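You operate a simulated robot arm through the tools that you are given. There is no shell and no other tool. Be economical: measure what you need, move in short steps, check, and stop when the job is done.

You run a simulated robot arm. Do the job below in one go: nothing can be reset, and whatever is moved stays where it is left.

Task
Stand each shaker in its colour's well and cork the cruet.

Only the result counts: the job must be done as asked and must still hold three seconds after the hand-in. Knocking over, shifting, dropping, spilling or breaking anything else fails it.

Robot
A 6-joint arm with a two-finger parallel gripper, fixed in place. Base frame: the origin is at the foot of the arm, x ahead of it, y to its left, z up; the work surface is at about z = 0.775. Units: m, degrees, N and s.
With the tool pointing down near the work surface it reaches from about 0.26 to 0.68 m from the base axis. Its first joint turns from -66.0 to 66.0 degrees. Payload 2.9 kg.
Tool frame: the origin (TCP) lies between the finger pads and is the grasp point; the fingertips stand 0.03 m ahead of it; z points along the fingers, y is the line along which they close. Largest opening 0.11 m; finger width 0.02, thickness 0.01; the body of the gripper, 0.048 by 0.112 m, starts 0.055 m behind the TCP.
Orientation is that of the tool frame in the base frame, as a unit quaternion [x, y, z, w]. With the fingers straight down and closing along the base's y, the tool's x points along the base's -x, its y along +y and its z along -z.

Tools
- The arm moves only by the tool servo_tool. Its arguments are lists of equal length, an entry for each row: "linear": the shift along the tool's x, y, z in units of 40 mm (1.0 is 40 mm), a list of three; "rot": the turn, a rotation vector about the tool's x, y, z in units of 8 degrees (1.0 is 8 degrees), a list of three; "jaw": the opening, from 0 (shut) to 1 (fully open). In form: {"linear": [[x, y, z], ...], "rot": [[wx, wy, wz], ...], "jaw": [jaw, ...]}. A call has 1 to 10 rows; each row shifts and turns the commanded pose from where the row before left it, along the tool's axes as they then stand. A call with a number of a shift or a turn outside -1 to 1 is refused whole. Each row takes 0.2 s and may step no farther than 0.05 m and 8.6 degrees from the row before; otherwise, or with a gripper value out of range, the whole call is refused. Where a pose cannot be reached the arm comes as near as it can. A force on the tool above 90 N (or 10 N above the force at the start of the call, whichever is more), or a blocked arm, ends the call early, and 0.2 s more pass. Each finger travels about 0.108 m/s and halts on what it meets, pressing with about 44 N; the grip force reading is that of the motor and also rises with nothing between the fingers. The clock runs only during rows and for 0.2 s after the last one: add rows that do not move to give the fingers time. It gives the time, the measured TCP pose, the force on the tool (base axes), the opening and the grip force at its end, in the units of the frame above (readings bear some noise), with the torque about the TCP (base axes, N m) and any sound that the robot's microphone picked up.
- Cameras (640 x 400 px; columns grow to the right, rows downward): "scene" is fixed at [0.0606, 0.4199, 1.3888]; the picture's right is [-0.88, -0.47, 0.00], its down [-0.25, 0.46, -0.85] and it looks along [0.40, -0.75, -0.53] (base axes); focal length 341 px, centre (320, 200). "wrist" rides on the gripper at [0.072, 0.017, -0.103] in the tool frame; the picture's right is [-0.23, 0.97, 0.00], its down [-0.76, -0.18, -0.62] and it looks along [-0.61, -0.14, 0.78] (tool axes); focal length 222 px, centre (320, 200).
- snapshot(camera): a new picture of that camera. The clock stands still meanwhile.
- locate(camera, pixels): for up to 12 pixels [column, row] of the newest picture of that camera ("zoom" is the newest enlarged one), the place [x, y, z] in the base frame of the surface seen there, good to about 0.003 m. The clock stands still meanwhile.
- inspect(camera, box): a new picture of the part [left, top, right, bottom] of that camera's present view, enlarged. The clock stands still meanwhile.
- hand_in(): hands the job in; it is judged then, once.

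Keep the steps short. Do not move on a guess: measure, check each grasp and each placing, and mend mistakes. In all there are 80 turns and 54 pictures (those below and enlarged ones count). Leave the gripper open and the arm clear of the work at the hand-in unless told otherwise, and finish with a single line.

The tools are called after "Request:" by a JSON object that holds its "method" and its "body". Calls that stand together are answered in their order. servo_tool: Moves the arm, as the interface text tells. Its arguments: {"type":"object","properties":{"linear":{"type":"array","items":{"type":"array","items":{"type":"number"}}},"rot":{"type":"array","items":{"type":"array","items":{"type":"number"}}},"jaw":{"type":"array","items":{"type":"number"}}},"required":["linear","rot","jaw"]} The other tools are called the same way: snapshot (camera) takes a picture; locate (camera, pixels) gives the place of the surface under pixels of a picture; inspect (camera, box) takes an enlarged picture of a part of a camera's view; hand_in () hands the job in.

At the start:

```text
t: 0.0
position: [0.3721, -0.058, 1.1315]
ee_rot: [0.0, 1.0, 0.0, 0.0]
force: [-0.1, 0.7, -0.2]
torque: [-0.02, 0.0, 0.0]
grip_width: 0.11
gripper_force: 0.0
```

scene: 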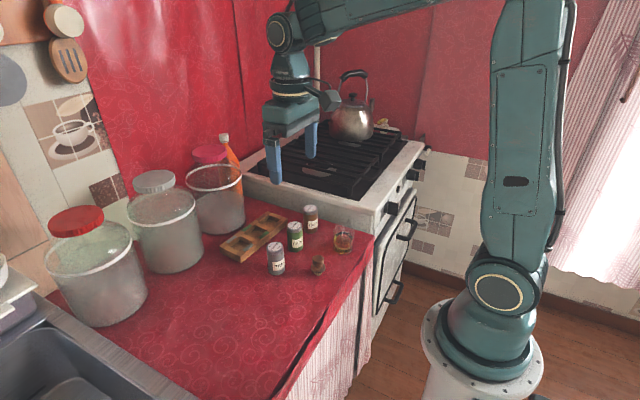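
wrist: 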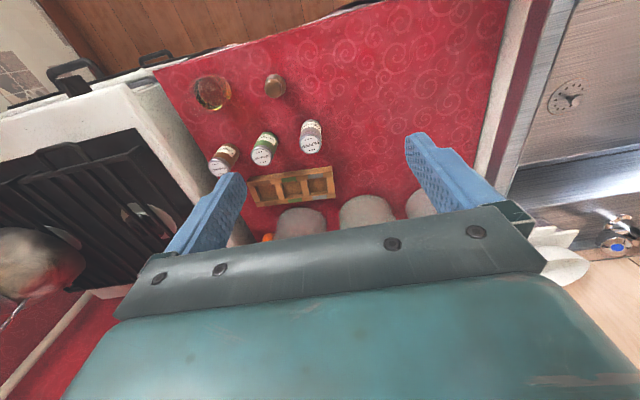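

I see three shakers, a wooden rack with three wells, a cork and a cruet (glass). I'll zoom in on that area.

Request:
{"method": "inspect", "body": {"camera": "scene", "box": [210, 190, 370, 290]}}

Request:
{"method": "inspect", "body": {"camera": "wrist", "box": [180, 60, 350, 220]}}

```text
4.00 times, centred on (290, 240) of scene
```

zoom: 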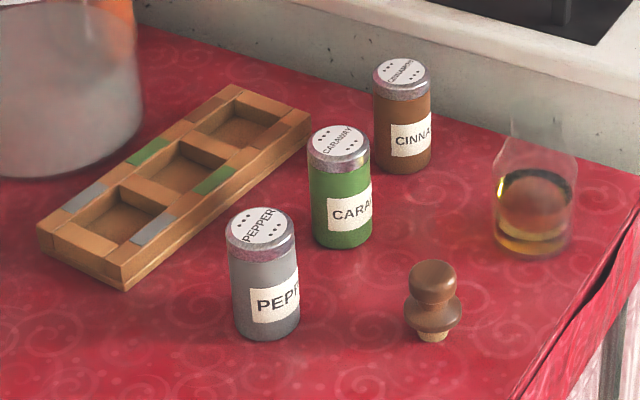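

```text
2.50 times, centred on (265, 140) of wrist
```

zoom: 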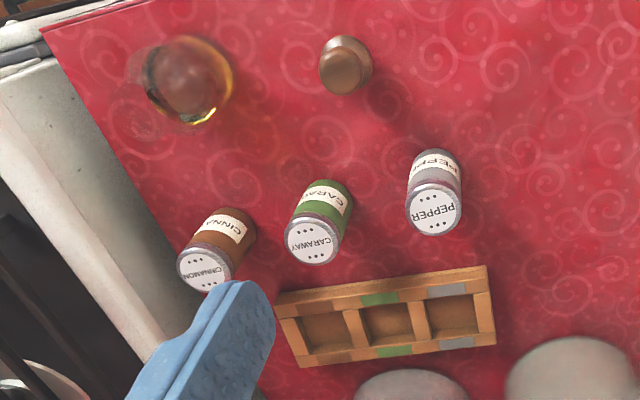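

Pepper's well is grey, caraway's is green and cinnamon's is brown. I'll measure cap tops, wells, stopper and cruet in both views.

Request:
{"method": "locate", "body": {"camera": "zoom", "pixels": [[436, 211], [312, 242], [205, 268], [342, 68], [455, 316], [391, 325], [328, 332], [487, 278], [285, 305], [494, 335], [303, 358], [190, 80]]}}

Request:
{"method": "locate", "body": {"camera": "scene", "pixels": [[275.2, 247.5], [294.5, 225.5], [310.5, 208.2], [318.2, 258.5], [241, 245], [255, 232.5], [268, 221.5], [318, 273.5], [343.5, 238], [344, 226], [344, 252], [276, 270]]}}

```text
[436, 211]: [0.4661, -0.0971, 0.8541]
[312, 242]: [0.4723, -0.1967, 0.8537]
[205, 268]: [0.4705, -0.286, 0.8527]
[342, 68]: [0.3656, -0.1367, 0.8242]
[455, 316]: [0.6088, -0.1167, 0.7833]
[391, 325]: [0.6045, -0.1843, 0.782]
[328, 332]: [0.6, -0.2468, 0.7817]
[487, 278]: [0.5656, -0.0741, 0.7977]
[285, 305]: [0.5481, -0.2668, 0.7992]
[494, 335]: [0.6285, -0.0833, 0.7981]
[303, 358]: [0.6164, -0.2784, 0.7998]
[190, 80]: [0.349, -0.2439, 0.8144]
```

```text
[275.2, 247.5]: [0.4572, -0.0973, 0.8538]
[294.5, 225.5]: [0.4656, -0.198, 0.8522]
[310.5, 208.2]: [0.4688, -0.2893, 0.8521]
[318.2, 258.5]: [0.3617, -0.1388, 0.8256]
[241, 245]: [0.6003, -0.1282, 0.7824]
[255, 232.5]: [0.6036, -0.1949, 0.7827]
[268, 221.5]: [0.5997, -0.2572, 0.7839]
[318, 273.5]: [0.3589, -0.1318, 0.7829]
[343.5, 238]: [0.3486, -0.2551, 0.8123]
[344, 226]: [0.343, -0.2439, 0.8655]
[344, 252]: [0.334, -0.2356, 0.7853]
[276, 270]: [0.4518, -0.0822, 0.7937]
```

Moving to above the pepper shaker at about z 0.95, jaw open, to measure more closely.

Request:
{"method": "servo_tool", "body": {"linear": [[-0.46, -0.195, 0.9], [-0.46, -0.195, 0.9], [-0.46, -0.195, 0.9], [-0.46, -0.195, 0.9], [-0.46, -0.195, 0.9], [0, 0, 0]], "rot": [[0, 0, 0], [0, 0, 0], [0, 0, 0], [0, 0, 0], [0, 0, 0], [0, 0, 0]], "jaw": [1, 1, 1, 1, 1, 1]}}

Request:
{"method": "snapshot", "body": {"camera": "wrist"}}

Request:
{"method": "snapshot", "body": {"camera": "scene"}}

```text
t: 1.4
position: [0.4653, -0.0959, 0.9496]
ee_rot: [0.0, 1.0, 0.001, 0.001]
force: [0.0, -0.3, -1.2]
torque: [-0.01, -0.02, -0.01]
grip_width: 0.1103
gripper_force: 0.0
```

```text
49 pictures are left
```

wrist: 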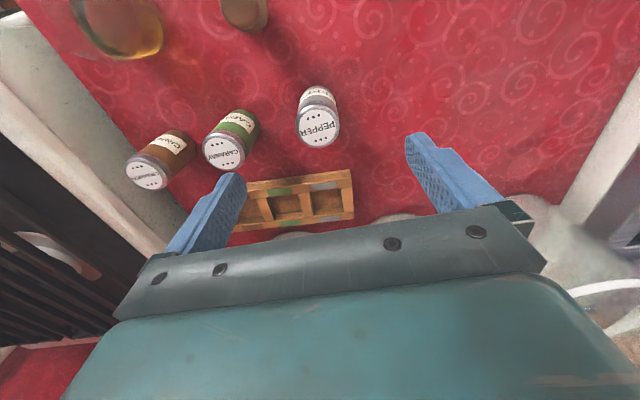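

```text
48 pictures are left
```

scene: 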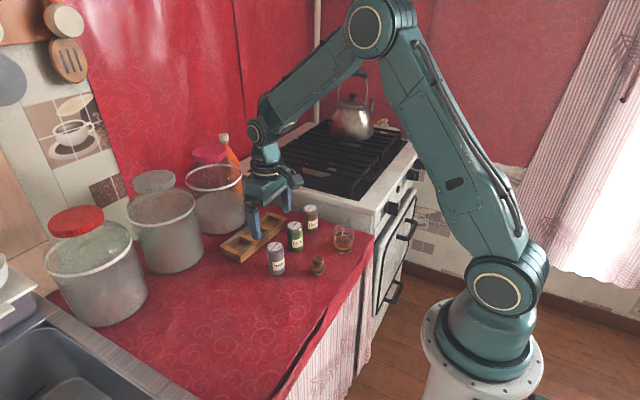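

Projection of the pepper cap matches my figures. A zoom for shaker diameter and well geometry.

Request:
{"method": "inspect", "body": {"camera": "wrist", "box": [200, 75, 380, 235]}}

```text
2.50 times, centred on (290, 155) of wrist
```

zoom: 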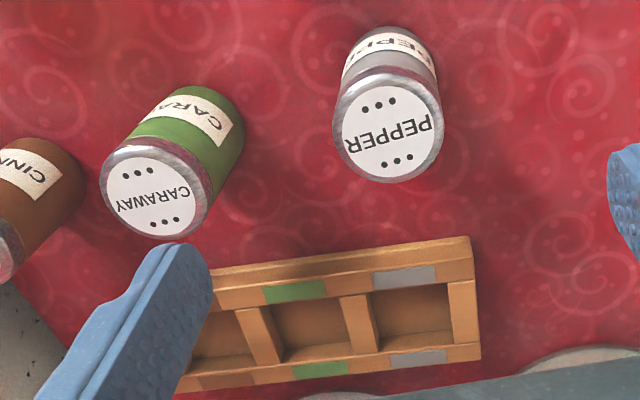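

Request:
{"method": "locate", "body": {"camera": "zoom", "pixels": [[340, 130], [437, 128], [391, 135], [390, 95], [393, 170], [374, 290], [445, 283], [380, 350], [451, 342], [462, 315], [363, 325], [408, 320]]}}

Request:
{"method": "locate", "body": {"camera": "wrist", "pixels": [[224, 152], [148, 172], [120, 45], [245, 12], [327, 202], [290, 206], [348, 172], [352, 212]]}}

Request:
{"method": "locate", "body": {"camera": "scene", "pixels": [[215, 172], [218, 180], [225, 230], [165, 200], [205, 262], [230, 200]]}}

```text
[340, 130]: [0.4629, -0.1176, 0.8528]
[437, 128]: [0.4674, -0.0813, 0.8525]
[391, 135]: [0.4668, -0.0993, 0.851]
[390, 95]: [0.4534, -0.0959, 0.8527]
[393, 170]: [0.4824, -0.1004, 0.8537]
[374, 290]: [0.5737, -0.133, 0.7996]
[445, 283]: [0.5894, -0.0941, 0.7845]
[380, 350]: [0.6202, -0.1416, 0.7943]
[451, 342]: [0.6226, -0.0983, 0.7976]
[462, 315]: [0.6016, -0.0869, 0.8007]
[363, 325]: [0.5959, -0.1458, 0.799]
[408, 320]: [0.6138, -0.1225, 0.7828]
```

```text
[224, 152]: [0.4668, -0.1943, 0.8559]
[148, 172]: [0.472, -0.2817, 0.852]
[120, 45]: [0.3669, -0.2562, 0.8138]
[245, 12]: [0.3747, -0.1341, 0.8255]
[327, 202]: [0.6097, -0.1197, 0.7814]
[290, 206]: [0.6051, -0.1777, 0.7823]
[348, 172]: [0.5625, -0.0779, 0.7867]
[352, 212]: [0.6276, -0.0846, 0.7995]
```

```text
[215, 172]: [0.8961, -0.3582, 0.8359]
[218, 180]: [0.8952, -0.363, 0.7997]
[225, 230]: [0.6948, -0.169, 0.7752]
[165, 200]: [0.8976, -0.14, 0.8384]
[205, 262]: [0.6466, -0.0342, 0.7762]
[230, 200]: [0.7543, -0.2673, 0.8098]
```

Shaker diameter is about 41 mm, wells about 47 mm. Lowering over the pepper to z 0.832 (fingertips 0.802), jaw narrowed to about 0.08.

Request:
{"method": "servo_tool", "body": {"linear": [[0.03, -0.05, 0.6], [0, 0, 0.8], [0, 0, 0.8], [0, 0, 0.74], [0, 0, 0]], "rot": [[0, 0, 0], [0, 0, 0], [0, 0, 0], [0, 0, 0], [0, 0, 0]], "jaw": [0.72, 0.72, 0.72, 0.72, 0.72]}}

Request:
{"method": "snapshot", "body": {"camera": "wrist"}}

```text
t: 2.6
position: [0.4628, -0.0994, 0.8357]
ee_rot: [0.0, 1.0, 0.0, 0.001]
force: [0.4, -0.4, 0.8]
torque: [0.01, 0.0, 0.03]
grip_width: 0.079
gripper_force: 0.1
```

```text
46 pictures are left
```

wrist: 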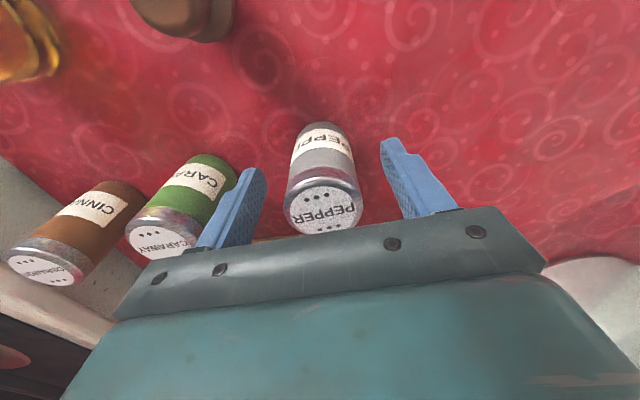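

The cap sits centred between the fingers. Closing the jaw.

Request:
{"method": "servo_tool", "body": {"linear": [[0, 0, 0], [0, 0, 0], [0, 0, 0], [0, 0, 0]], "rot": [[0, 0, 0], [0, 0, 0], [0, 0, 0], [0, 0, 0]], "jaw": [0.4, 0.2, 0.2, 0.2]}}

```text
t: 3.6
position: [0.4628, -0.1011, 0.8341]
ee_rot: [0.0, 1.0, 0.0, -0.001]
force: [0.4, -1.0, -0.1]
torque: [0.0, -0.02, 0.0]
grip_width: 0.0408
gripper_force: 43.8
```

Gripped at 40.8 mm. Lifting to about z 0.93 and moving to over the grey well.

Request:
{"method": "servo_tool", "body": {"linear": [[0, 0, -0.6], [0, 0, -0.9], [0, 0, -0.9], [-0.6, -0.1, 0], [-0.9, -0.1, 0], [-0.9, -0.1, 0], [-0.9, -0.1, 0], [0, 0, 0]], "rot": [[0, 0, 0], [0, 0, 0], [0, 0, 0], [0, 0, 0], [0, 0, 0], [0, 0, 0], [0, 0, 0], [0, 0, 0]], "jaw": [0.2, 0.2, 0.2, 0.2, 0.2, 0.2, 0.2, 0.2]}}

Request:
{"method": "inspect", "body": {"camera": "wrist", "box": [220, 90, 420, 250]}}

Request:
{"method": "inspect", "body": {"camera": "scene", "box": [200, 160, 320, 270]}}

```text
t: 5.4
position: [0.5959, -0.1168, 0.9304]
ee_rot: [0.0, 1.0, 0.0, 0.0]
force: [-0.4, 0.0, 0.1]
torque: [-0.01, 0.04, 0.03]
grip_width: 0.0408
gripper_force: 44.4
```

```text
2.50 times, centred on (320, 170) of wrist
```

zoom: 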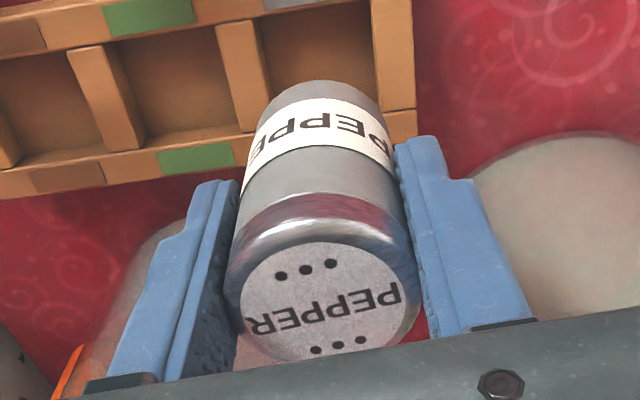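

```text
3.64 times, centred on (260, 215) of scene
```

zoom: 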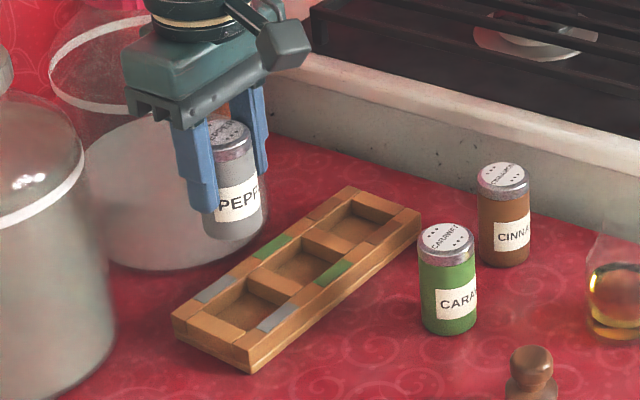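

By ray geometry the rack is turned about 5.3°, and the grey well's centre is 5.7 mm further in x and 0.9 mm in y from the current tool position. The shaker is centred in the hand. Shifting and lowering until the base is just above the rim.

Request:
{"method": "servo_tool", "body": {"linear": [[-0.1425, 0.0225, 0], [0, 0, 0.55], [0, 0, 0.55], [0, 0, 0.45], [0, 0, 0]], "rot": [[0, 0, 0], [0, 0, 0], [0, 0, 0], [0, 0, 0], [0, 0, 0]], "jaw": [0.2, 0.2, 0.2, 0.2, 0.2]}}

Request:
{"method": "inspect", "body": {"camera": "wrist", "box": [220, 90, 420, 250]}}

Request:
{"method": "inspect", "body": {"camera": "scene", "box": [190, 170, 310, 280]}}

```text
t: 6.6
position: [0.5996, -0.1166, 0.8677]
ee_rot: [0.0, 1.0, 0.0, 0.0]
force: [-0.2, -0.5, -0.4]
torque: [-0.01, 0.03, -0.05]
grip_width: 0.0406
gripper_force: 44.0
```

```text
2.50 times, centred on (320, 170) of wrist
```

zoom: 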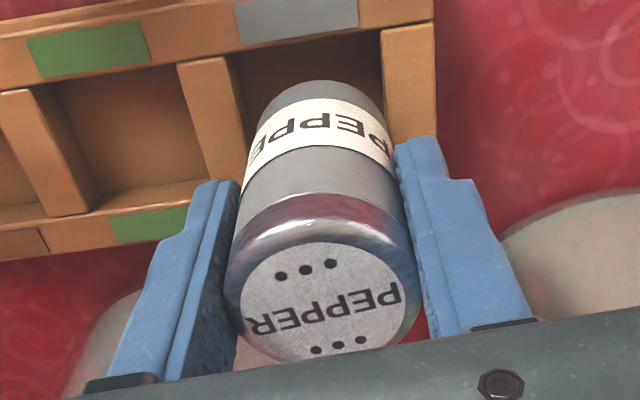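

```text
3.64 times, centred on (250, 225) of scene
```

zoom: 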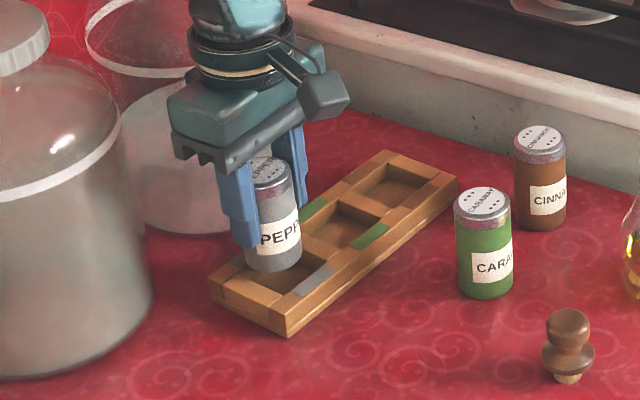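

The well frames the shaker within about 1 mm. Lowering slowly onto the well floor.

Request:
{"method": "servo_tool", "body": {"linear": [[0, -0.01, 0.25], [0, 0, 0.2], [0, 0, 0.1], [0, 0, 0.05], [0, 0, 0]], "rot": [[0, 0, 0], [0, 0, 0], [0, 0, 0], [0, 0, 0], [0, 0, 0]], "jaw": [0.2, 0.2, 0.2, 0.2, 0.2]}}

```text
t: 7.8
position: [0.6047, -0.1181, 0.8465]
ee_rot: [0.0, 1.0, -0.002, 0.008]
force: [3.4, -1.2, 30.4]
torque: [-0.28, -0.75, -0.01]
grip_width: 0.0408
gripper_force: 43.8
```

There is 30 N at z 0.8465, slightly early, so I'll look before doing anything.

Request:
{"method": "inspect", "body": {"camera": "wrist", "box": [220, 90, 420, 250]}}

Request:
{"method": "inspect", "body": {"camera": "scene", "box": [220, 200, 300, 270]}}

```text
2.50 times, centred on (320, 170) of wrist
```

zoom: 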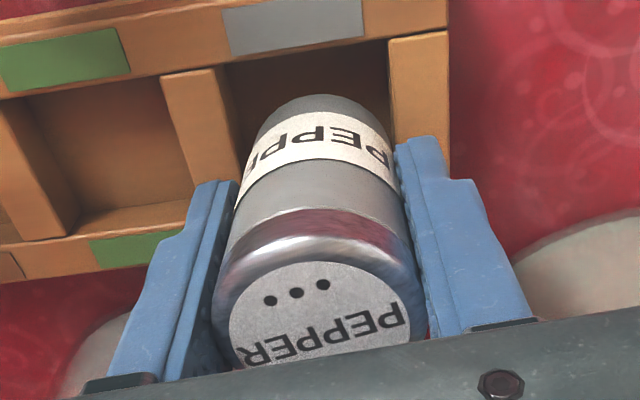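

```text
5.71 times, centred on (260, 235) of scene
```

zoom: 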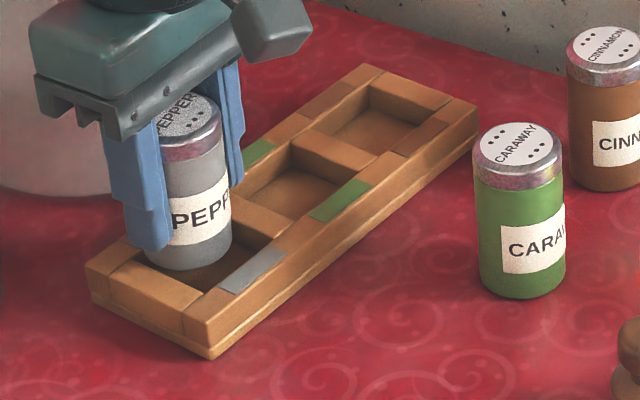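

The torque (−0.75 N·m with 30 N up) puts the contact about 25 mm towards +x: the far edge is catching on the far rim. Lifting clear to re-measure.

Request:
{"method": "servo_tool", "body": {"linear": [[0, 0, -0.3], [0, 0, -0.3], [0, 0, -0.15], [0, 0, 0]], "rot": [[0, 0, 0], [0, 0, 0], [0, 0, 0], [0, 0, 0]], "jaw": [0.2, 0.2, 0.2, 0.2]}}

Request:
{"method": "inspect", "body": {"camera": "wrist", "box": [220, 90, 420, 250]}}

Request:
{"method": "inspect", "body": {"camera": "scene", "box": [220, 195, 300, 265]}}

```text
t: 8.8
position: [0.6002, -0.1148, 0.8744]
ee_rot: [-0.001, 1.0, 0.0, -0.001]
force: [-0.1, -1.2, -0.6]
torque: [0.0, 0.0, 0.0]
grip_width: 0.0407
gripper_force: 43.6
```

```text
2.50 times, centred on (320, 170) of wrist
```

zoom: 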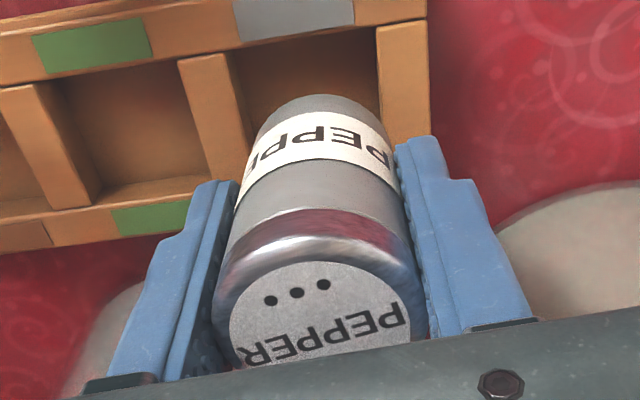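

```text
5.71 times, centred on (260, 230) of scene
```

zoom: 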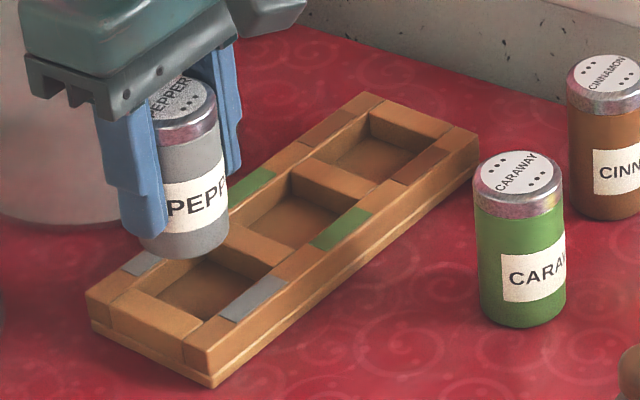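

Scene view suggests the shaker is about 10 mm too far in +x of the well, in line with the torque. Checking by locating the cap, body, rack patches and planks in this same zoom.

Request:
{"method": "locate", "body": {"camera": "zoom", "pixels": [[180, 100], [228, 200], [190, 255], [206, 215], [255, 298], [250, 190], [345, 230], [248, 262], [205, 320], [150, 290], [300, 180], [188, 296]]}}

Request:
{"method": "locate", "body": {"camera": "wrist", "pixels": [[320, 215], [320, 218], [309, 99], [245, 108], [253, 177], [224, 104], [234, 168], [270, 130]]}}

```text
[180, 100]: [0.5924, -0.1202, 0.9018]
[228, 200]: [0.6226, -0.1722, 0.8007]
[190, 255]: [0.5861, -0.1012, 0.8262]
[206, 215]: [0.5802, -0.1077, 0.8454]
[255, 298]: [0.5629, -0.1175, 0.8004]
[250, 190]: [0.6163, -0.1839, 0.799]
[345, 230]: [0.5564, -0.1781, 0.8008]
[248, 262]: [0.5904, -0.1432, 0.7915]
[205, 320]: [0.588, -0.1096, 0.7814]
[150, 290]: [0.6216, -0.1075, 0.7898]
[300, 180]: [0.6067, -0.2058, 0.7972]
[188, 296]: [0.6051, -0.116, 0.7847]
```

```text
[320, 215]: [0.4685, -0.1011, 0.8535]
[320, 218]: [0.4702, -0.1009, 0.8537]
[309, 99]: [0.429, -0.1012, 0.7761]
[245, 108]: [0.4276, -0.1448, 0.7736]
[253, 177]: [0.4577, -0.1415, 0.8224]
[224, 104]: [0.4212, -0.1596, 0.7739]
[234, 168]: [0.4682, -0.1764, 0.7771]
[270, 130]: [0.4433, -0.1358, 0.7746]
```

Comparing at equal depth, the shaker base leaves a near gap of about 9 mm where about 4 mm is wanted, so I need about 5 mm towards −x. Shifting and lowering until the base is at the rim, then looking.

Request:
{"method": "servo_tool", "body": {"linear": [[0.125, -0.025, 0], [0, 0, 0.2], [0, 0, 0.2], [0, 0, 0]], "rot": [[0, 0, 0], [0, 0, 0], [0, 0, 0], [0, 0, 0]], "jaw": [0.2, 0.2, 0.2, 0.2]}}

Request:
{"method": "inspect", "body": {"camera": "wrist", "box": [270, 80, 370, 160]}}

Request:
{"method": "inspect", "body": {"camera": "scene", "box": [220, 210, 290, 270]}}

```text
t: 9.8
position: [0.5947, -0.1152, 0.8588]
ee_rot: [0.0, 1.0, 0.0, 0.0]
force: [0.6, 0.2, -1.1]
torque: [0.0, -0.02, 0.04]
grip_width: 0.0407
gripper_force: 44.1
```

```text
5.00 times, centred on (320, 120) of wrist
```

zoom: 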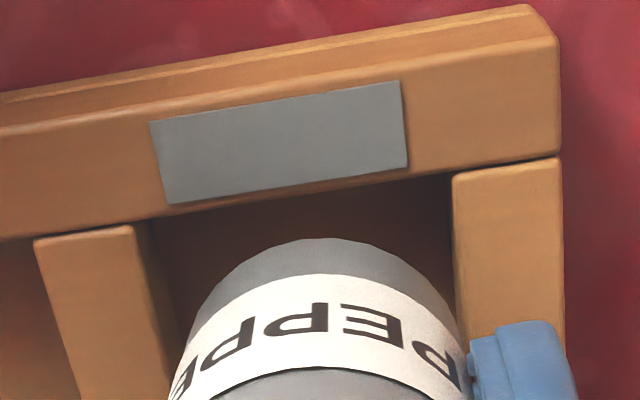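

```text
6.67 times, centred on (255, 240) of scene
```

zoom: 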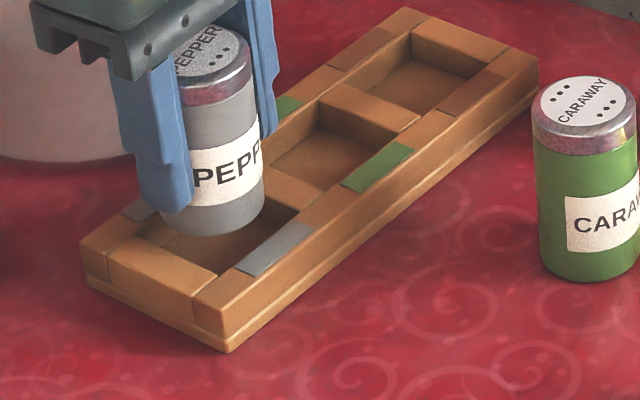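

Near gap is now about 4–5 mm. Both views suggest another ~1.5 mm to −y and ~1 mm to −x. Applying that and lowering in small steps.

Request:
{"method": "servo_tool", "body": {"linear": [[0.03, -0.04, 0], [0, 0, 0.15], [0, 0, 0.15], [0, 0, 0]], "rot": [[0, 0, 0], [0, 0, 0], [0, 0, 0], [0, 0, 0]], "jaw": [0.2, 0.2, 0.2, 0.2]}}

```text
t: 10.8
position: [0.5927, -0.1179, 0.8469]
ee_rot: [0.0, 1.0, 0.001, 0.0]
force: [-0.1, -0.4, -0.2]
torque: [-0.02, -0.01, 0.01]
grip_width: 0.0406
gripper_force: 44.2
```

No contact force, so the base has entered the well. Continuing down.

Request:
{"method": "servo_tool", "body": {"linear": [[0, 0, 0.1], [0, 0, 0.1], [0, 0, 0.05], [0, 0, 0]], "rot": [[0, 0, 0], [0, 0, 0], [0, 0, 0], [0, 0, 0]], "jaw": [0.2, 0.2, 0.2, 0.2]}}

Request:
{"method": "inspect", "body": {"camera": "wrist", "box": [220, 90, 420, 250]}}

```text
t: 11.8
position: [0.5935, -0.119, 0.8359]
ee_rot: [0.0, 1.0, 0.0, -0.001]
force: [0.4, 0.0, -0.2]
torque: [0.0, -0.03, 0.0]
grip_width: 0.0411
gripper_force: 43.8
```

```text
2.50 times, centred on (320, 170) of wrist
```

zoom: 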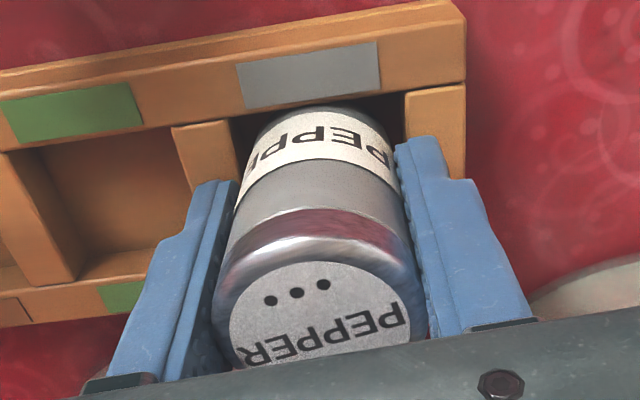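

The shaker is inside the well. A few more millimetres until it touches the floor.

Request:
{"method": "servo_tool", "body": {"linear": [[0, 0, 0.05], [0, 0, 0.04], [0, 0, 0]], "rot": [[0, 0, 0], [0, 0, 0], [0, 0, 0]], "jaw": [0.2, 0.2, 0.2]}}

```text
t: 12.6
position: [0.594, -0.1192, 0.833]
ee_rot: [0.0, 1.0, 0.0, 0.001]
force: [-1.8, -2.1, 8.1]
torque: [-0.02, 0.3, 0.01]
grip_width: 0.0407
gripper_force: 43.8
```

Floor contact (8 N). Opening slightly and rising straight up.

Request:
{"method": "servo_tool", "body": {"linear": [[0, 0, 0], [0, 0, 0], [0, 0, 0], [0, 0, -0.3], [0, 0, -0.8], [0, 0, -0.9], [0, 0, -0.9], [0, 0, 0]], "rot": [[0, 0, 0], [0, 0, 0], [0, 0, 0], [0, 0, 0], [0, 0, 0], [0, 0, 0], [0, 0, 0], [0, 0, 0]], "jaw": [0.5, 0.5, 0.5, 0.5, 0.5, 0.6, 0.7, 0.7]}}

Request:
{"method": "inspect", "body": {"camera": "wrist", "box": [200, 60, 400, 220]}}

Request:
{"method": "inspect", "body": {"camera": "scene", "box": [210, 190, 330, 280]}}

```text
t: 14.4
position: [0.5945, -0.1181, 0.9487]
ee_rot: [0.001, 1.0, 0.0, 0.0]
force: [0.4, 0.7, 0.1]
torque: [-0.03, 0.03, -0.02]
grip_width: 0.0771
gripper_force: 0.1
```

```text
2.50 times, centred on (300, 140) of wrist
```

zoom: 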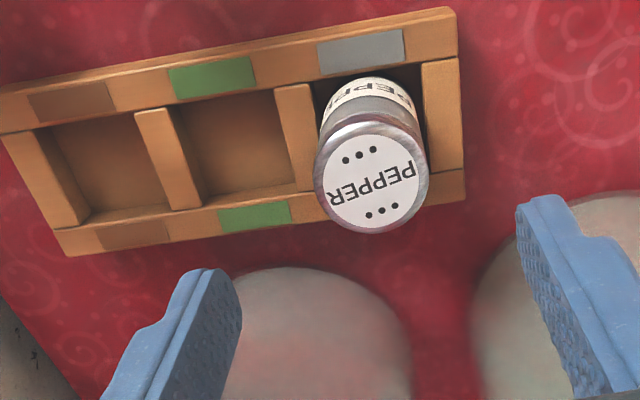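

```text
4.44 times, centred on (270, 235) of scene
```

zoom: 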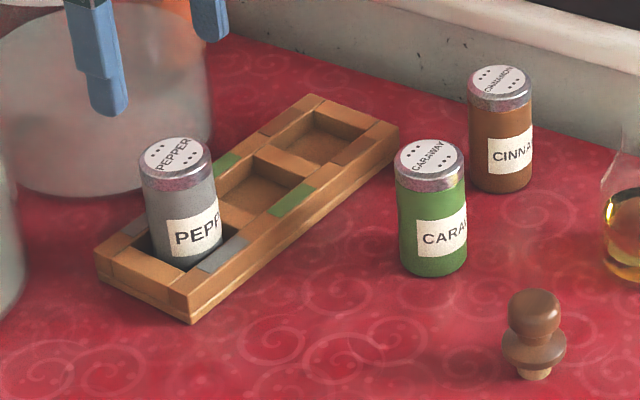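

Pepper stands in the grey well. Moving over the caraway shaker at the same height.

Request:
{"method": "servo_tool", "body": {"linear": [[0.8, -0.495, 0], [0.8, -0.495, 0], [0.8, -0.495, 0], [0.8, -0.495, 0], [0, 0, 0.6], [0, 0, 0]], "rot": [[0, 0, 0], [0, 0, 0], [0, 0, 0], [0, 0, 0], [0, 0, 0], [0, 0, 0]], "jaw": [0.7, 0.7, 0.7, 0.7, 0.7, 0.7]}}

Request:
{"method": "inspect", "body": {"camera": "wrist", "box": [220, 90, 420, 250]}}

```text
t: 15.8
position: [0.4642, -0.1974, 0.9272]
ee_rot: [0.0, 1.0, 0.0, 0.0]
force: [-0.7, 0.1, -0.4]
torque: [-0.03, -0.02, 0.02]
grip_width: 0.0773
gripper_force: 0.1
```

```text
2.50 times, centred on (320, 170) of wrist
```

zoom: 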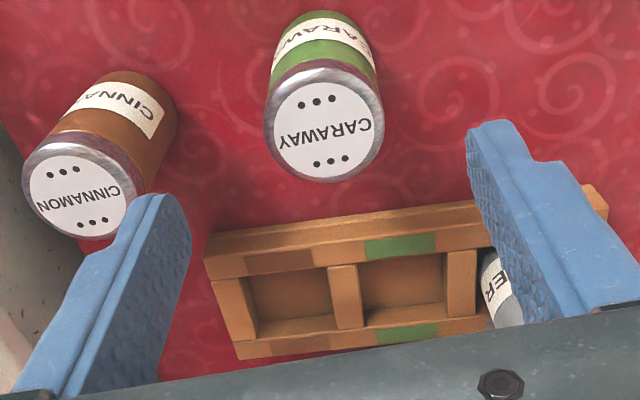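

Caraway cap is about 3 mm further in x. Correcting and lowering to z 0.834, then closing.

Request:
{"method": "servo_tool", "body": {"linear": [[-0.07, 0, 0.6], [0, 0, 0.8], [0, 0, 0.6], [0, 0, 0.3], [0, 0, 0], [0, 0, 0], [0, 0, 0], [0, 0, 0], [0, 0, 0]], "rot": [[0, 0, 0], [0, 0, 0], [0, 0, 0], [0, 0, 0], [0, 0, 0], [0, 0, 0], [0, 0, 0], [0, 0, 0], [0, 0, 0]], "jaw": [0.7, 0.7, 0.7, 0.7, 0.7, 0.4, 0.2, 0.2, 0.2]}}

Request:
{"method": "inspect", "body": {"camera": "wrist", "box": [220, 90, 420, 250]}}

```text
t: 17.8
position: [0.4677, -0.1973, 0.8338]
ee_rot: [0.0, 1.0, -0.001, 0.0]
force: [-0.9, 1.1, 2.7]
torque: [0.11, 0.01, -0.01]
grip_width: 0.0409
gripper_force: 43.9
```

```text
2.50 times, centred on (320, 170) of wrist
```

zoom: 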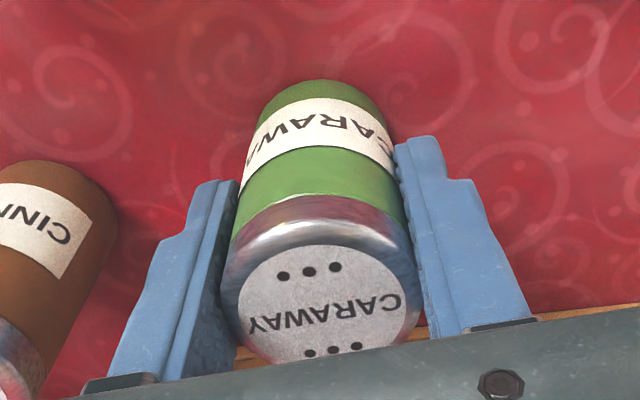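

Same in-hand position as the pepper had. Lifting and moving to over the green well, base kept clear of the rim.

Request:
{"method": "servo_tool", "body": {"linear": [[0, 0, -0.5], [0, 0, -0.8], [0, 0, -0.3], [-0.76, 0.1, 0], [-0.76, 0.1, 0], [-0.76, 0.1, 0], [-0.76, 0.1, 0], [0, 0, 0.6], [0, 0, 0.3], [0, 0, 0]], "rot": [[0, 0, 0], [0, 0, 0], [0, 0, 0], [0, 0, 0], [0, 0, 0], [0, 0, 0], [0, 0, 0], [0, 0, 0], [0, 0, 0], [0, 0, 0]], "jaw": [0.2, 0.2, 0.2, 0.2, 0.2, 0.2, 0.2, 0.2, 0.2, 0.2]}}

Request:
{"method": "inspect", "body": {"camera": "wrist", "box": [220, 90, 420, 250]}}

Request:
{"method": "inspect", "body": {"camera": "scene", "box": [220, 200, 300, 260]}}

```text
t: 20.0
position: [0.5928, -0.1824, 0.8618]
ee_rot: [0.001, 1.0, 0.001, 0.0]
force: [0.3, 1.1, -0.1]
torque: [-0.01, 0.02, 0.01]
grip_width: 0.0408
gripper_force: 43.6
```

```text
2.50 times, centred on (320, 170) of wrist
```

zoom: 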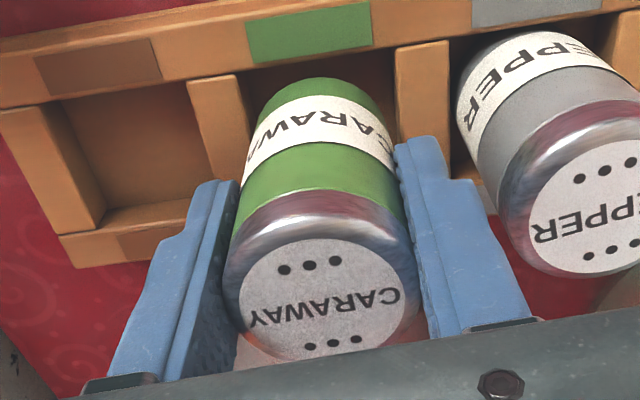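

```text
6.67 times, centred on (260, 230) of scene
```

zoom: 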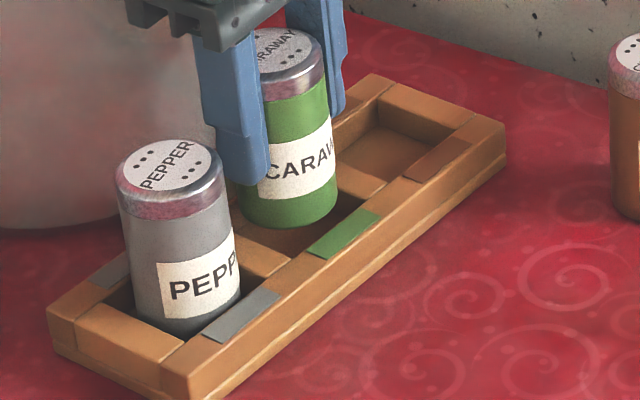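

Near gap about 4 mm and the scene view puts the base right over the green well's centre. Lowering in small steps.

Request:
{"method": "servo_tool", "body": {"linear": [[0, 0.012, 0.15], [0, 0, 0.12], [0, 0, 0.1], [0, 0, 0]], "rot": [[0, 0, 0], [0, 0, 0], [0, 0, 0], [0, 0, 0]], "jaw": [0.2, 0.2, 0.2, 0.2]}}

```text
t: 21.0
position: [0.5905, -0.1812, 0.8458]
ee_rot: [0.0, 1.0, 0.0, 0.0]
force: [-0.3, -0.3, -0.9]
torque: [0.0, 0.02, 0.02]
grip_width: 0.0407
gripper_force: 43.5
```

No contact, base is inside the well. A few more millimetres to the floor.

Request:
{"method": "servo_tool", "body": {"linear": [[0, 0, 0.06], [0, 0, 0.04], [0, 0, 0.03], [0, 0, 0]], "rot": [[0, 0, 0], [0, 0, 0], [0, 0, 0], [0, 0, 0]], "jaw": [0.2, 0.2, 0.2, 0.2]}}

```text
t: 22.0
position: [0.5929, -0.1808, 0.8427]
ee_rot: [0.0, 1.0, 0.0, 0.002]
force: [-5.8, -2.3, 17.3]
torque: [-0.34, 0.36, 0.0]
grip_width: 0.0409
gripper_force: 44.2
```

Floor contact at 0.8427 as expected. Opening only to ~52 mm (pepper is next door) and rising.

Request:
{"method": "servo_tool", "body": {"linear": [[0, 0, 0], [0, 0, 0], [0, 0, -0.3], [0, 0, -0.8], [0, 0, -0.8], [0, 0, -0.8], [0, 0, 0]], "rot": [[0, 0, 0], [0, 0, 0], [0, 0, 0], [0, 0, 0], [0, 0, 0], [0, 0, 0], [0, 0, 0]], "jaw": [0.47, 0.47, 0.47, 0.47, 0.47, 0.7, 0.7]}}

Request:
{"method": "inspect", "body": {"camera": "scene", "box": [210, 190, 330, 280]}}

```text
t: 23.6
position: [0.5913, -0.1826, 0.9481]
ee_rot: [0.0, 1.0, 0.0, -0.001]
force: [0.6, -0.1, -0.2]
torque: [0.0, 0.04, 0.02]
grip_width: 0.0771
gripper_force: 0.1
```

```text
4.44 times, centred on (270, 235) of scene
```

zoom: 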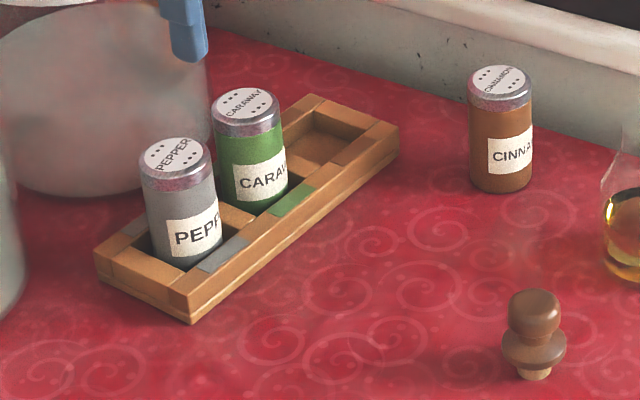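

Both placed. Moving above cinnamon; it's near the stove, so I'll measure the stove's edge too.

Request:
{"method": "servo_tool", "body": {"linear": [[0.724, -0.678, 0], [0.724, -0.678, 0], [0.724, -0.678, 0], [0.724, -0.678, 0], [0, 0, 0.5], [0, 0, 0]], "rot": [[0, 0, 0], [0, 0, 0], [0, 0, 0], [0, 0, 0], [0, 0, 0], [0, 0, 0]], "jaw": [0.7, 0.7, 0.7, 0.7, 0.7, 0.7]}}

Request:
{"method": "inspect", "body": {"camera": "wrist", "box": [180, 80, 440, 250]}}

Request:
{"method": "locate", "body": {"camera": "scene", "pixels": [[330, 216], [335, 211], [325, 208], [318, 203], [300, 190], [340, 200]]}}

```text
t: 25.0
position: [0.4758, -0.2885, 0.9266]
ee_rot: [-0.001, 1.0, 0.0, 0.0]
force: [0.7, -0.1, 0.2]
torque: [0.02, 0.05, 0.01]
grip_width: 0.0771
gripper_force: 0.0
```

```text
2.35 times, centred on (310, 165) of wrist
```

zoom: 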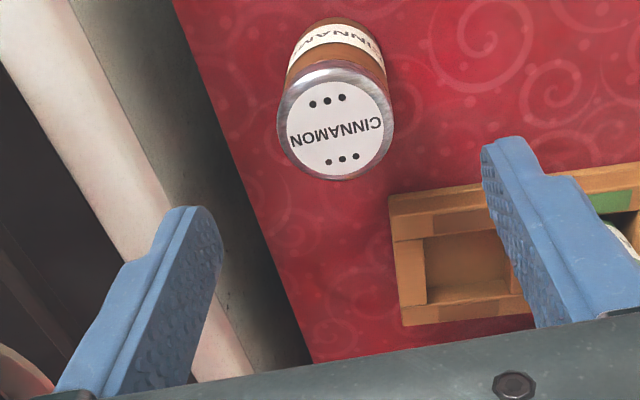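

```text
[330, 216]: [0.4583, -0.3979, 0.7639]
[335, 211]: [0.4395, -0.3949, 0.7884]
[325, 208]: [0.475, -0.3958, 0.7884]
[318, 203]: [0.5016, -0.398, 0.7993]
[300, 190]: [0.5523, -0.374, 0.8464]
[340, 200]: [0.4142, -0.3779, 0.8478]
```

Stove wall is at y ≈ −0.39, clear. Cinnamon cap is ~4 mm to −x and 2 mm to −y of the tool. Correcting, lowering, closing.

Request:
{"method": "servo_tool", "body": {"linear": [[0.095, -0.06, 0.6], [0, 0, 0.8], [0, 0, 0.6], [0, 0, 0.3], [0, 0, 0], [0, 0, 0], [0, 0, 0], [0, 0, 0], [0, 0, 0]], "rot": [[0, 0, 0], [0, 0, 0], [0, 0, 0], [0, 0, 0], [0, 0, 0], [0, 0, 0], [0, 0, 0], [0, 0, 0], [0, 0, 0]], "jaw": [0.7, 0.7, 0.7, 0.7, 0.7, 0.4, 0.2, 0.2, 0.2]}}

Request:
{"method": "inspect", "body": {"camera": "wrist", "box": [220, 90, 420, 250]}}

```text
t: 27.0
position: [0.4716, -0.2911, 0.8362]
ee_rot: [0.0, 1.0, 0.0, -0.001]
force: [0.2, 0.2, -0.1]
torque: [0.05, -0.03, 0.01]
grip_width: 0.0408
gripper_force: 44.1
```

```text
2.50 times, centred on (320, 170) of wrist
```

zoom: 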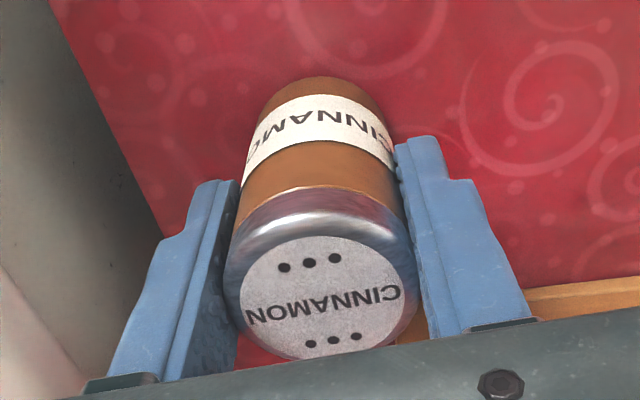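

Gripped squarely. Lifting and moving to over the brown well.

Request:
{"method": "servo_tool", "body": {"linear": [[0, 0, -0.5], [0, 0, -0.8], [0, 0, -0.3], [-0.718, 0.295, 0], [-0.718, 0.295, 0], [-0.718, 0.295, 0], [-0.718, 0.295, 0], [0, 0, 0.6], [0, 0, 0.3], [0, 0, 0]], "rot": [[0, 0, 0], [0, 0, 0], [0, 0, 0], [0, 0, 0], [0, 0, 0], [0, 0, 0], [0, 0, 0], [0, 0, 0], [0, 0, 0], [0, 0, 0]], "jaw": [0.2, 0.2, 0.2, 0.2, 0.2, 0.2, 0.2, 0.2, 0.2, 0.2]}}

Request:
{"method": "inspect", "body": {"camera": "wrist", "box": [220, 90, 420, 250]}}

Request:
{"method": "inspect", "body": {"camera": "scene", "box": [230, 195, 310, 255]}}

```text
t: 29.2
position: [0.5866, -0.243, 0.8652]
ee_rot: [0.0, 1.0, 0.0, 0.0]
force: [0.5, -0.3, -0.4]
torque: [-0.02, 0.0, 0.02]
grip_width: 0.0407
gripper_force: 44.0
```

```text
2.50 times, centred on (320, 170) of wrist
```

zoom: 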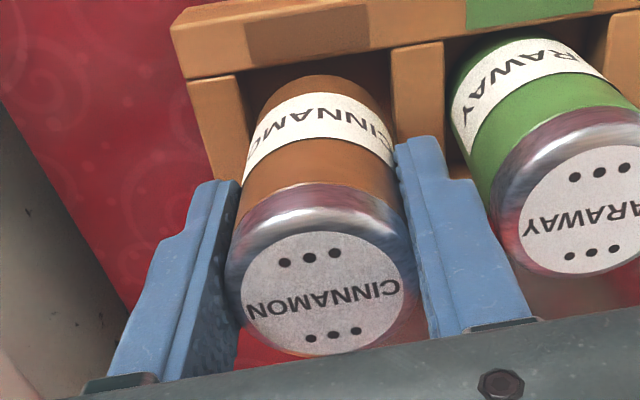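

```text
6.67 times, centred on (270, 225) of scene
```

zoom: 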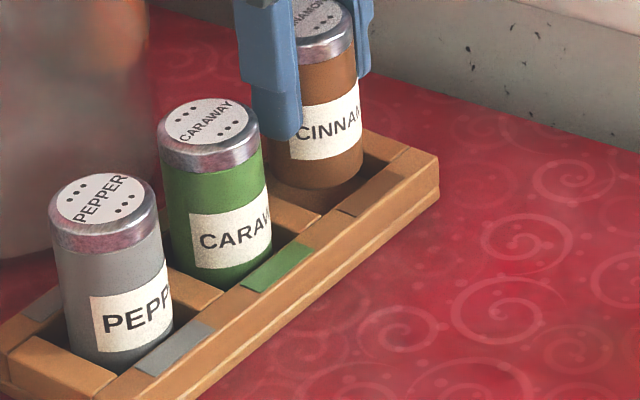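

Picture matches the caraway alignment. Lowering.

Request:
{"method": "servo_tool", "body": {"linear": [[0, 0.012, 0.2], [0, 0, 0.15], [0, 0, 0.12], [0, 0, 0]], "rot": [[0, 0, 0], [0, 0, 0], [0, 0, 0], [0, 0, 0]], "jaw": [0.2, 0.2, 0.2, 0.2]}}

```text
t: 30.2
position: [0.5861, -0.2443, 0.8467]
ee_rot: [0.0, 1.0, 0.0, -0.001]
force: [-0.8, 0.3, 0.7]
torque: [0.07, -0.01, -0.01]
grip_width: 0.0408
gripper_force: 43.3
```

No contact. Down to the floor.

Request:
{"method": "servo_tool", "body": {"linear": [[0, 0, 0.06], [0, 0, 0.04], [0, 0, 0.03], [0, 0, 0]], "rot": [[0, 0, 0], [0, 0, 0], [0, 0, 0], [0, 0, 0]], "jaw": [0.2, 0.2, 0.2, 0.2]}}

```text
t: 31.2
position: [0.5878, -0.2439, 0.844]
ee_rot: [0.0, 1.0, -0.001, 0.002]
force: [-3.3, 3.4, 24.5]
torque: [-0.21, 0.33, 0.03]
grip_width: 0.0406
gripper_force: 43.8
```

Floor contact at 0.844. Opening a little and rising.

Request:
{"method": "servo_tool", "body": {"linear": [[0, 0, 0], [0, 0, 0], [0, 0, -0.3], [0, 0, -0.8], [0, 0, -0.8], [0, 0, -0.8], [0, 0, 0]], "rot": [[0, 0, 0], [0, 0, 0], [0, 0, 0], [0, 0, 0], [0, 0, 0], [0, 0, 0], [0, 0, 0]], "jaw": [0.47, 0.47, 0.47, 0.47, 0.47, 0.7, 0.7]}}

Request:
{"method": "inspect", "body": {"camera": "scene", "box": [220, 190, 380, 290]}}

Request:
{"method": "snapshot", "body": {"camera": "wrist"}}

```text
t: 32.8
position: [0.5847, -0.2435, 0.9485]
ee_rot: [0.0, 1.0, 0.0, 0.0]
force: [-0.2, -0.3, -0.5]
torque: [-0.01, 0.0, -0.01]
grip_width: 0.0771
gripper_force: 0.0
```

```text
4.00 times, centred on (300, 240) of scene
```

zoom: 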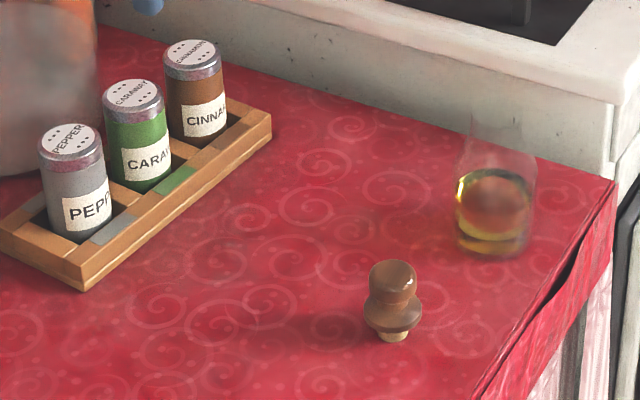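

```text
22 pictures are left
```

wrist: 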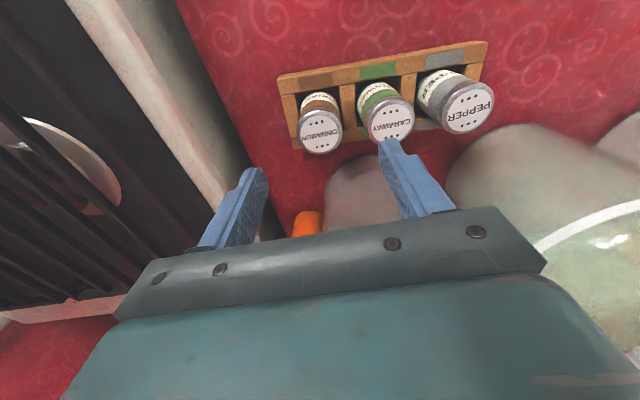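

All three shakers stand in their wells. Next the stopper: moving to above (0.366, −0.138).

Request:
{"method": "servo_tool", "body": {"linear": [[0.917, 0.4375, 0], [0.917, 0.4375, 0], [0.917, 0.4375, 0], [0.917, 0.4375, 0], [0.917, 0.4375, 0], [0.917, 0.4375, 0], [0, 0, 0.7], [0, 0, 0]], "rot": [[0, 0, 0], [0, 0, 0], [0, 0, 0], [0, 0, 0], [0, 0, 0], [0, 0, 0], [0, 0, 0], [0, 0, 0]], "jaw": [0.7, 0.7, 0.7, 0.7, 0.7, 0.7, 0.7, 0.7]}}

Request:
{"method": "inspect", "body": {"camera": "wrist", "box": [180, 60, 400, 220]}}

Request:
{"method": "inspect", "body": {"camera": "scene", "box": [300, 210, 364, 280]}}

```text
t: 34.6
position: [0.3647, -0.1387, 0.9194]
ee_rot: [0.001, 1.0, 0.0, 0.001]
force: [-0.7, 0.4, 1.1]
torque: [-0.03, 0.01, 0.0]
grip_width: 0.0773
gripper_force: 0.0
```

```text
2.50 times, centred on (290, 140) of wrist
```

zoom: 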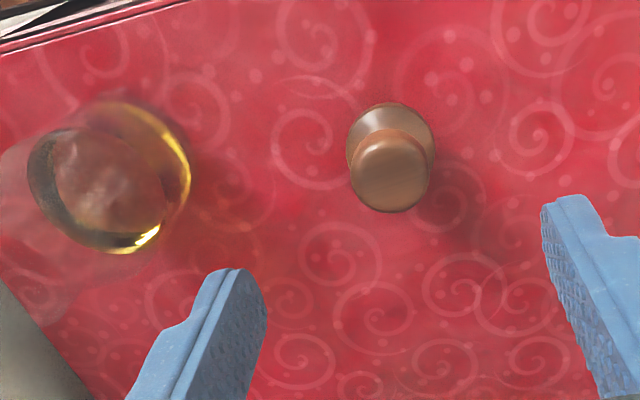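

```text
5.71 times, centred on (332, 245) of scene
```

zoom: 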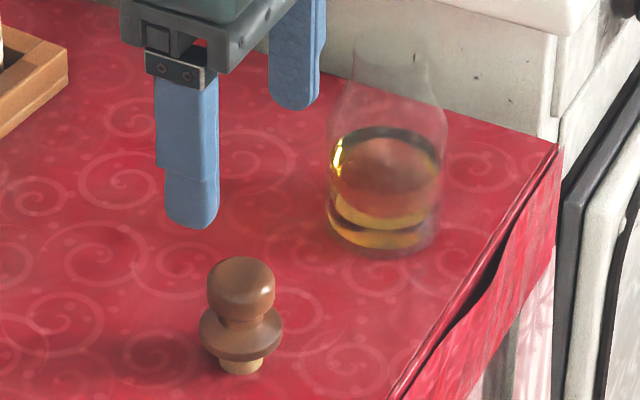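

Stopper: knob spans z ≈ 0.805–0.825, flange below. I'll grip the knob with fingertips just above the flange (TCP 0.834); small shift +1.6 mm x, −2.5 mm y.

Request:
{"method": "servo_tool", "body": {"linear": [[-0.04, -0.0625, 0.6], [0, 0, 0.8], [0, 0, 0.5], [0, 0, 0.23], [0, 0, 0]], "rot": [[0, 0, 0], [0, 0, 0], [0, 0, 0], [0, 0, 0], [0, 0, 0]], "jaw": [0.6, 0.6, 0.6, 0.6, 0.6]}}

Request:
{"method": "inspect", "body": {"camera": "wrist", "box": [220, 90, 420, 250]}}

Request:
{"method": "inspect", "body": {"camera": "scene", "box": [290, 220, 354, 290]}}

```text
t: 35.8
position: [0.3653, -0.1424, 0.8365]
ee_rot: [0.0, 1.0, 0.0, 0.0]
force: [0.3, 0.8, 0.2]
torque: [-0.04, -0.03, -0.03]
grip_width: 0.0662
gripper_force: 0.0
```

```text
2.50 times, centred on (320, 170) of wrist
```

zoom: 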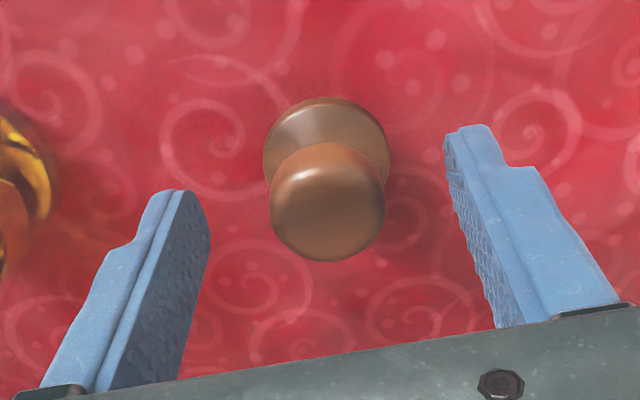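

```text
5.71 times, centred on (322, 255) of scene
```

zoom: 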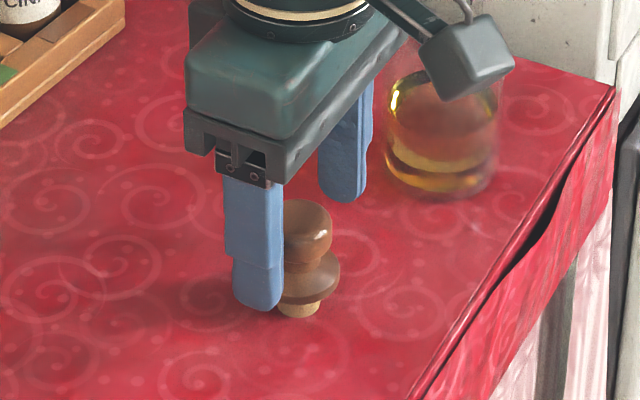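

Knob lies within 1 mm in x, 2 mm in y. Correcting, lowering 3 mm, closing.

Request:
{"method": "servo_tool", "body": {"linear": [[-0.02, 0.045, 0.08], [0, 0, 0], [0, 0, 0], [0, 0, 0], [0, 0, 0], [0, 0, 0]], "rot": [[0, 0, 0], [0, 0, 0], [0, 0, 0], [0, 0, 0], [0, 0, 0], [0, 0, 0]], "jaw": [0.5, 0.4, 0.3, 0.2, 0.15, 0.15]}}

Request:
{"method": "inspect", "body": {"camera": "wrist", "box": [220, 90, 420, 250]}}

```text
t: 37.2
position: [0.3682, -0.1413, 0.8327]
ee_rot: [0.0, 1.0, 0.0, 0.0]
force: [0.2, 0.2, 0.4]
torque: [-0.01, -0.01, -0.02]
grip_width: 0.0276
gripper_force: 44.6
```

```text
2.50 times, centred on (320, 170) of wrist
```

zoom: 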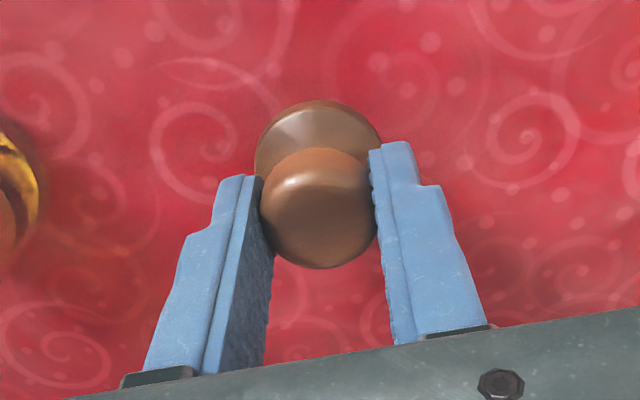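

Knob gripped (27.6 mm). Lifting 11 cm and viewing the cruet.

Request:
{"method": "servo_tool", "body": {"linear": [[0, 0, -0.4], [0, 0, -0.8], [0, 0, -0.9], [0, 0, -0.9], [0, -0.6, 0], [0, 0, 0]], "rot": [[0, 0, 0], [0, 0, 0], [0, 0, 0], [0, 0, 0], [0, 0, 0], [0, 0, 0]], "jaw": [0.15, 0.15, 0.15, 0.15, 0.15, 0.15]}}

Request:
{"method": "inspect", "body": {"camera": "wrist", "box": [190, 50, 350, 150]}}

Request:
{"method": "inspect", "body": {"camera": "scene", "box": [312, 206, 376, 262]}}

```text
t: 38.6
position: [0.364, -0.1627, 0.9534]
ee_rot: [0.0, 1.0, 0.0, 0.0]
force: [0.6, 0.3, 0.2]
torque: [0.0, 0.0, -0.01]
grip_width: 0.0275
gripper_force: 44.0
```

```text
4.00 times, centred on (270, 100) of wrist
```

zoom: 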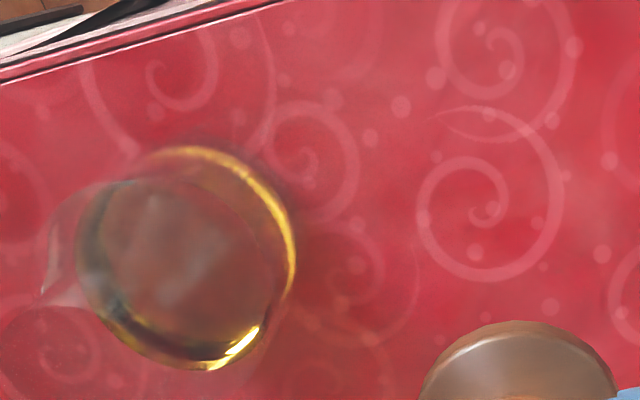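

```text
7.14 times, centred on (344, 234) of scene
```

zoom: 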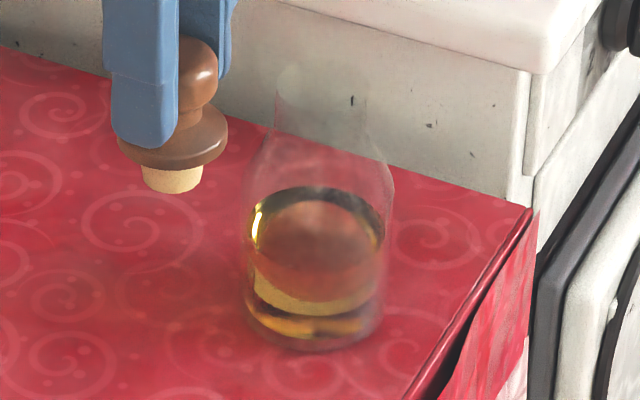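

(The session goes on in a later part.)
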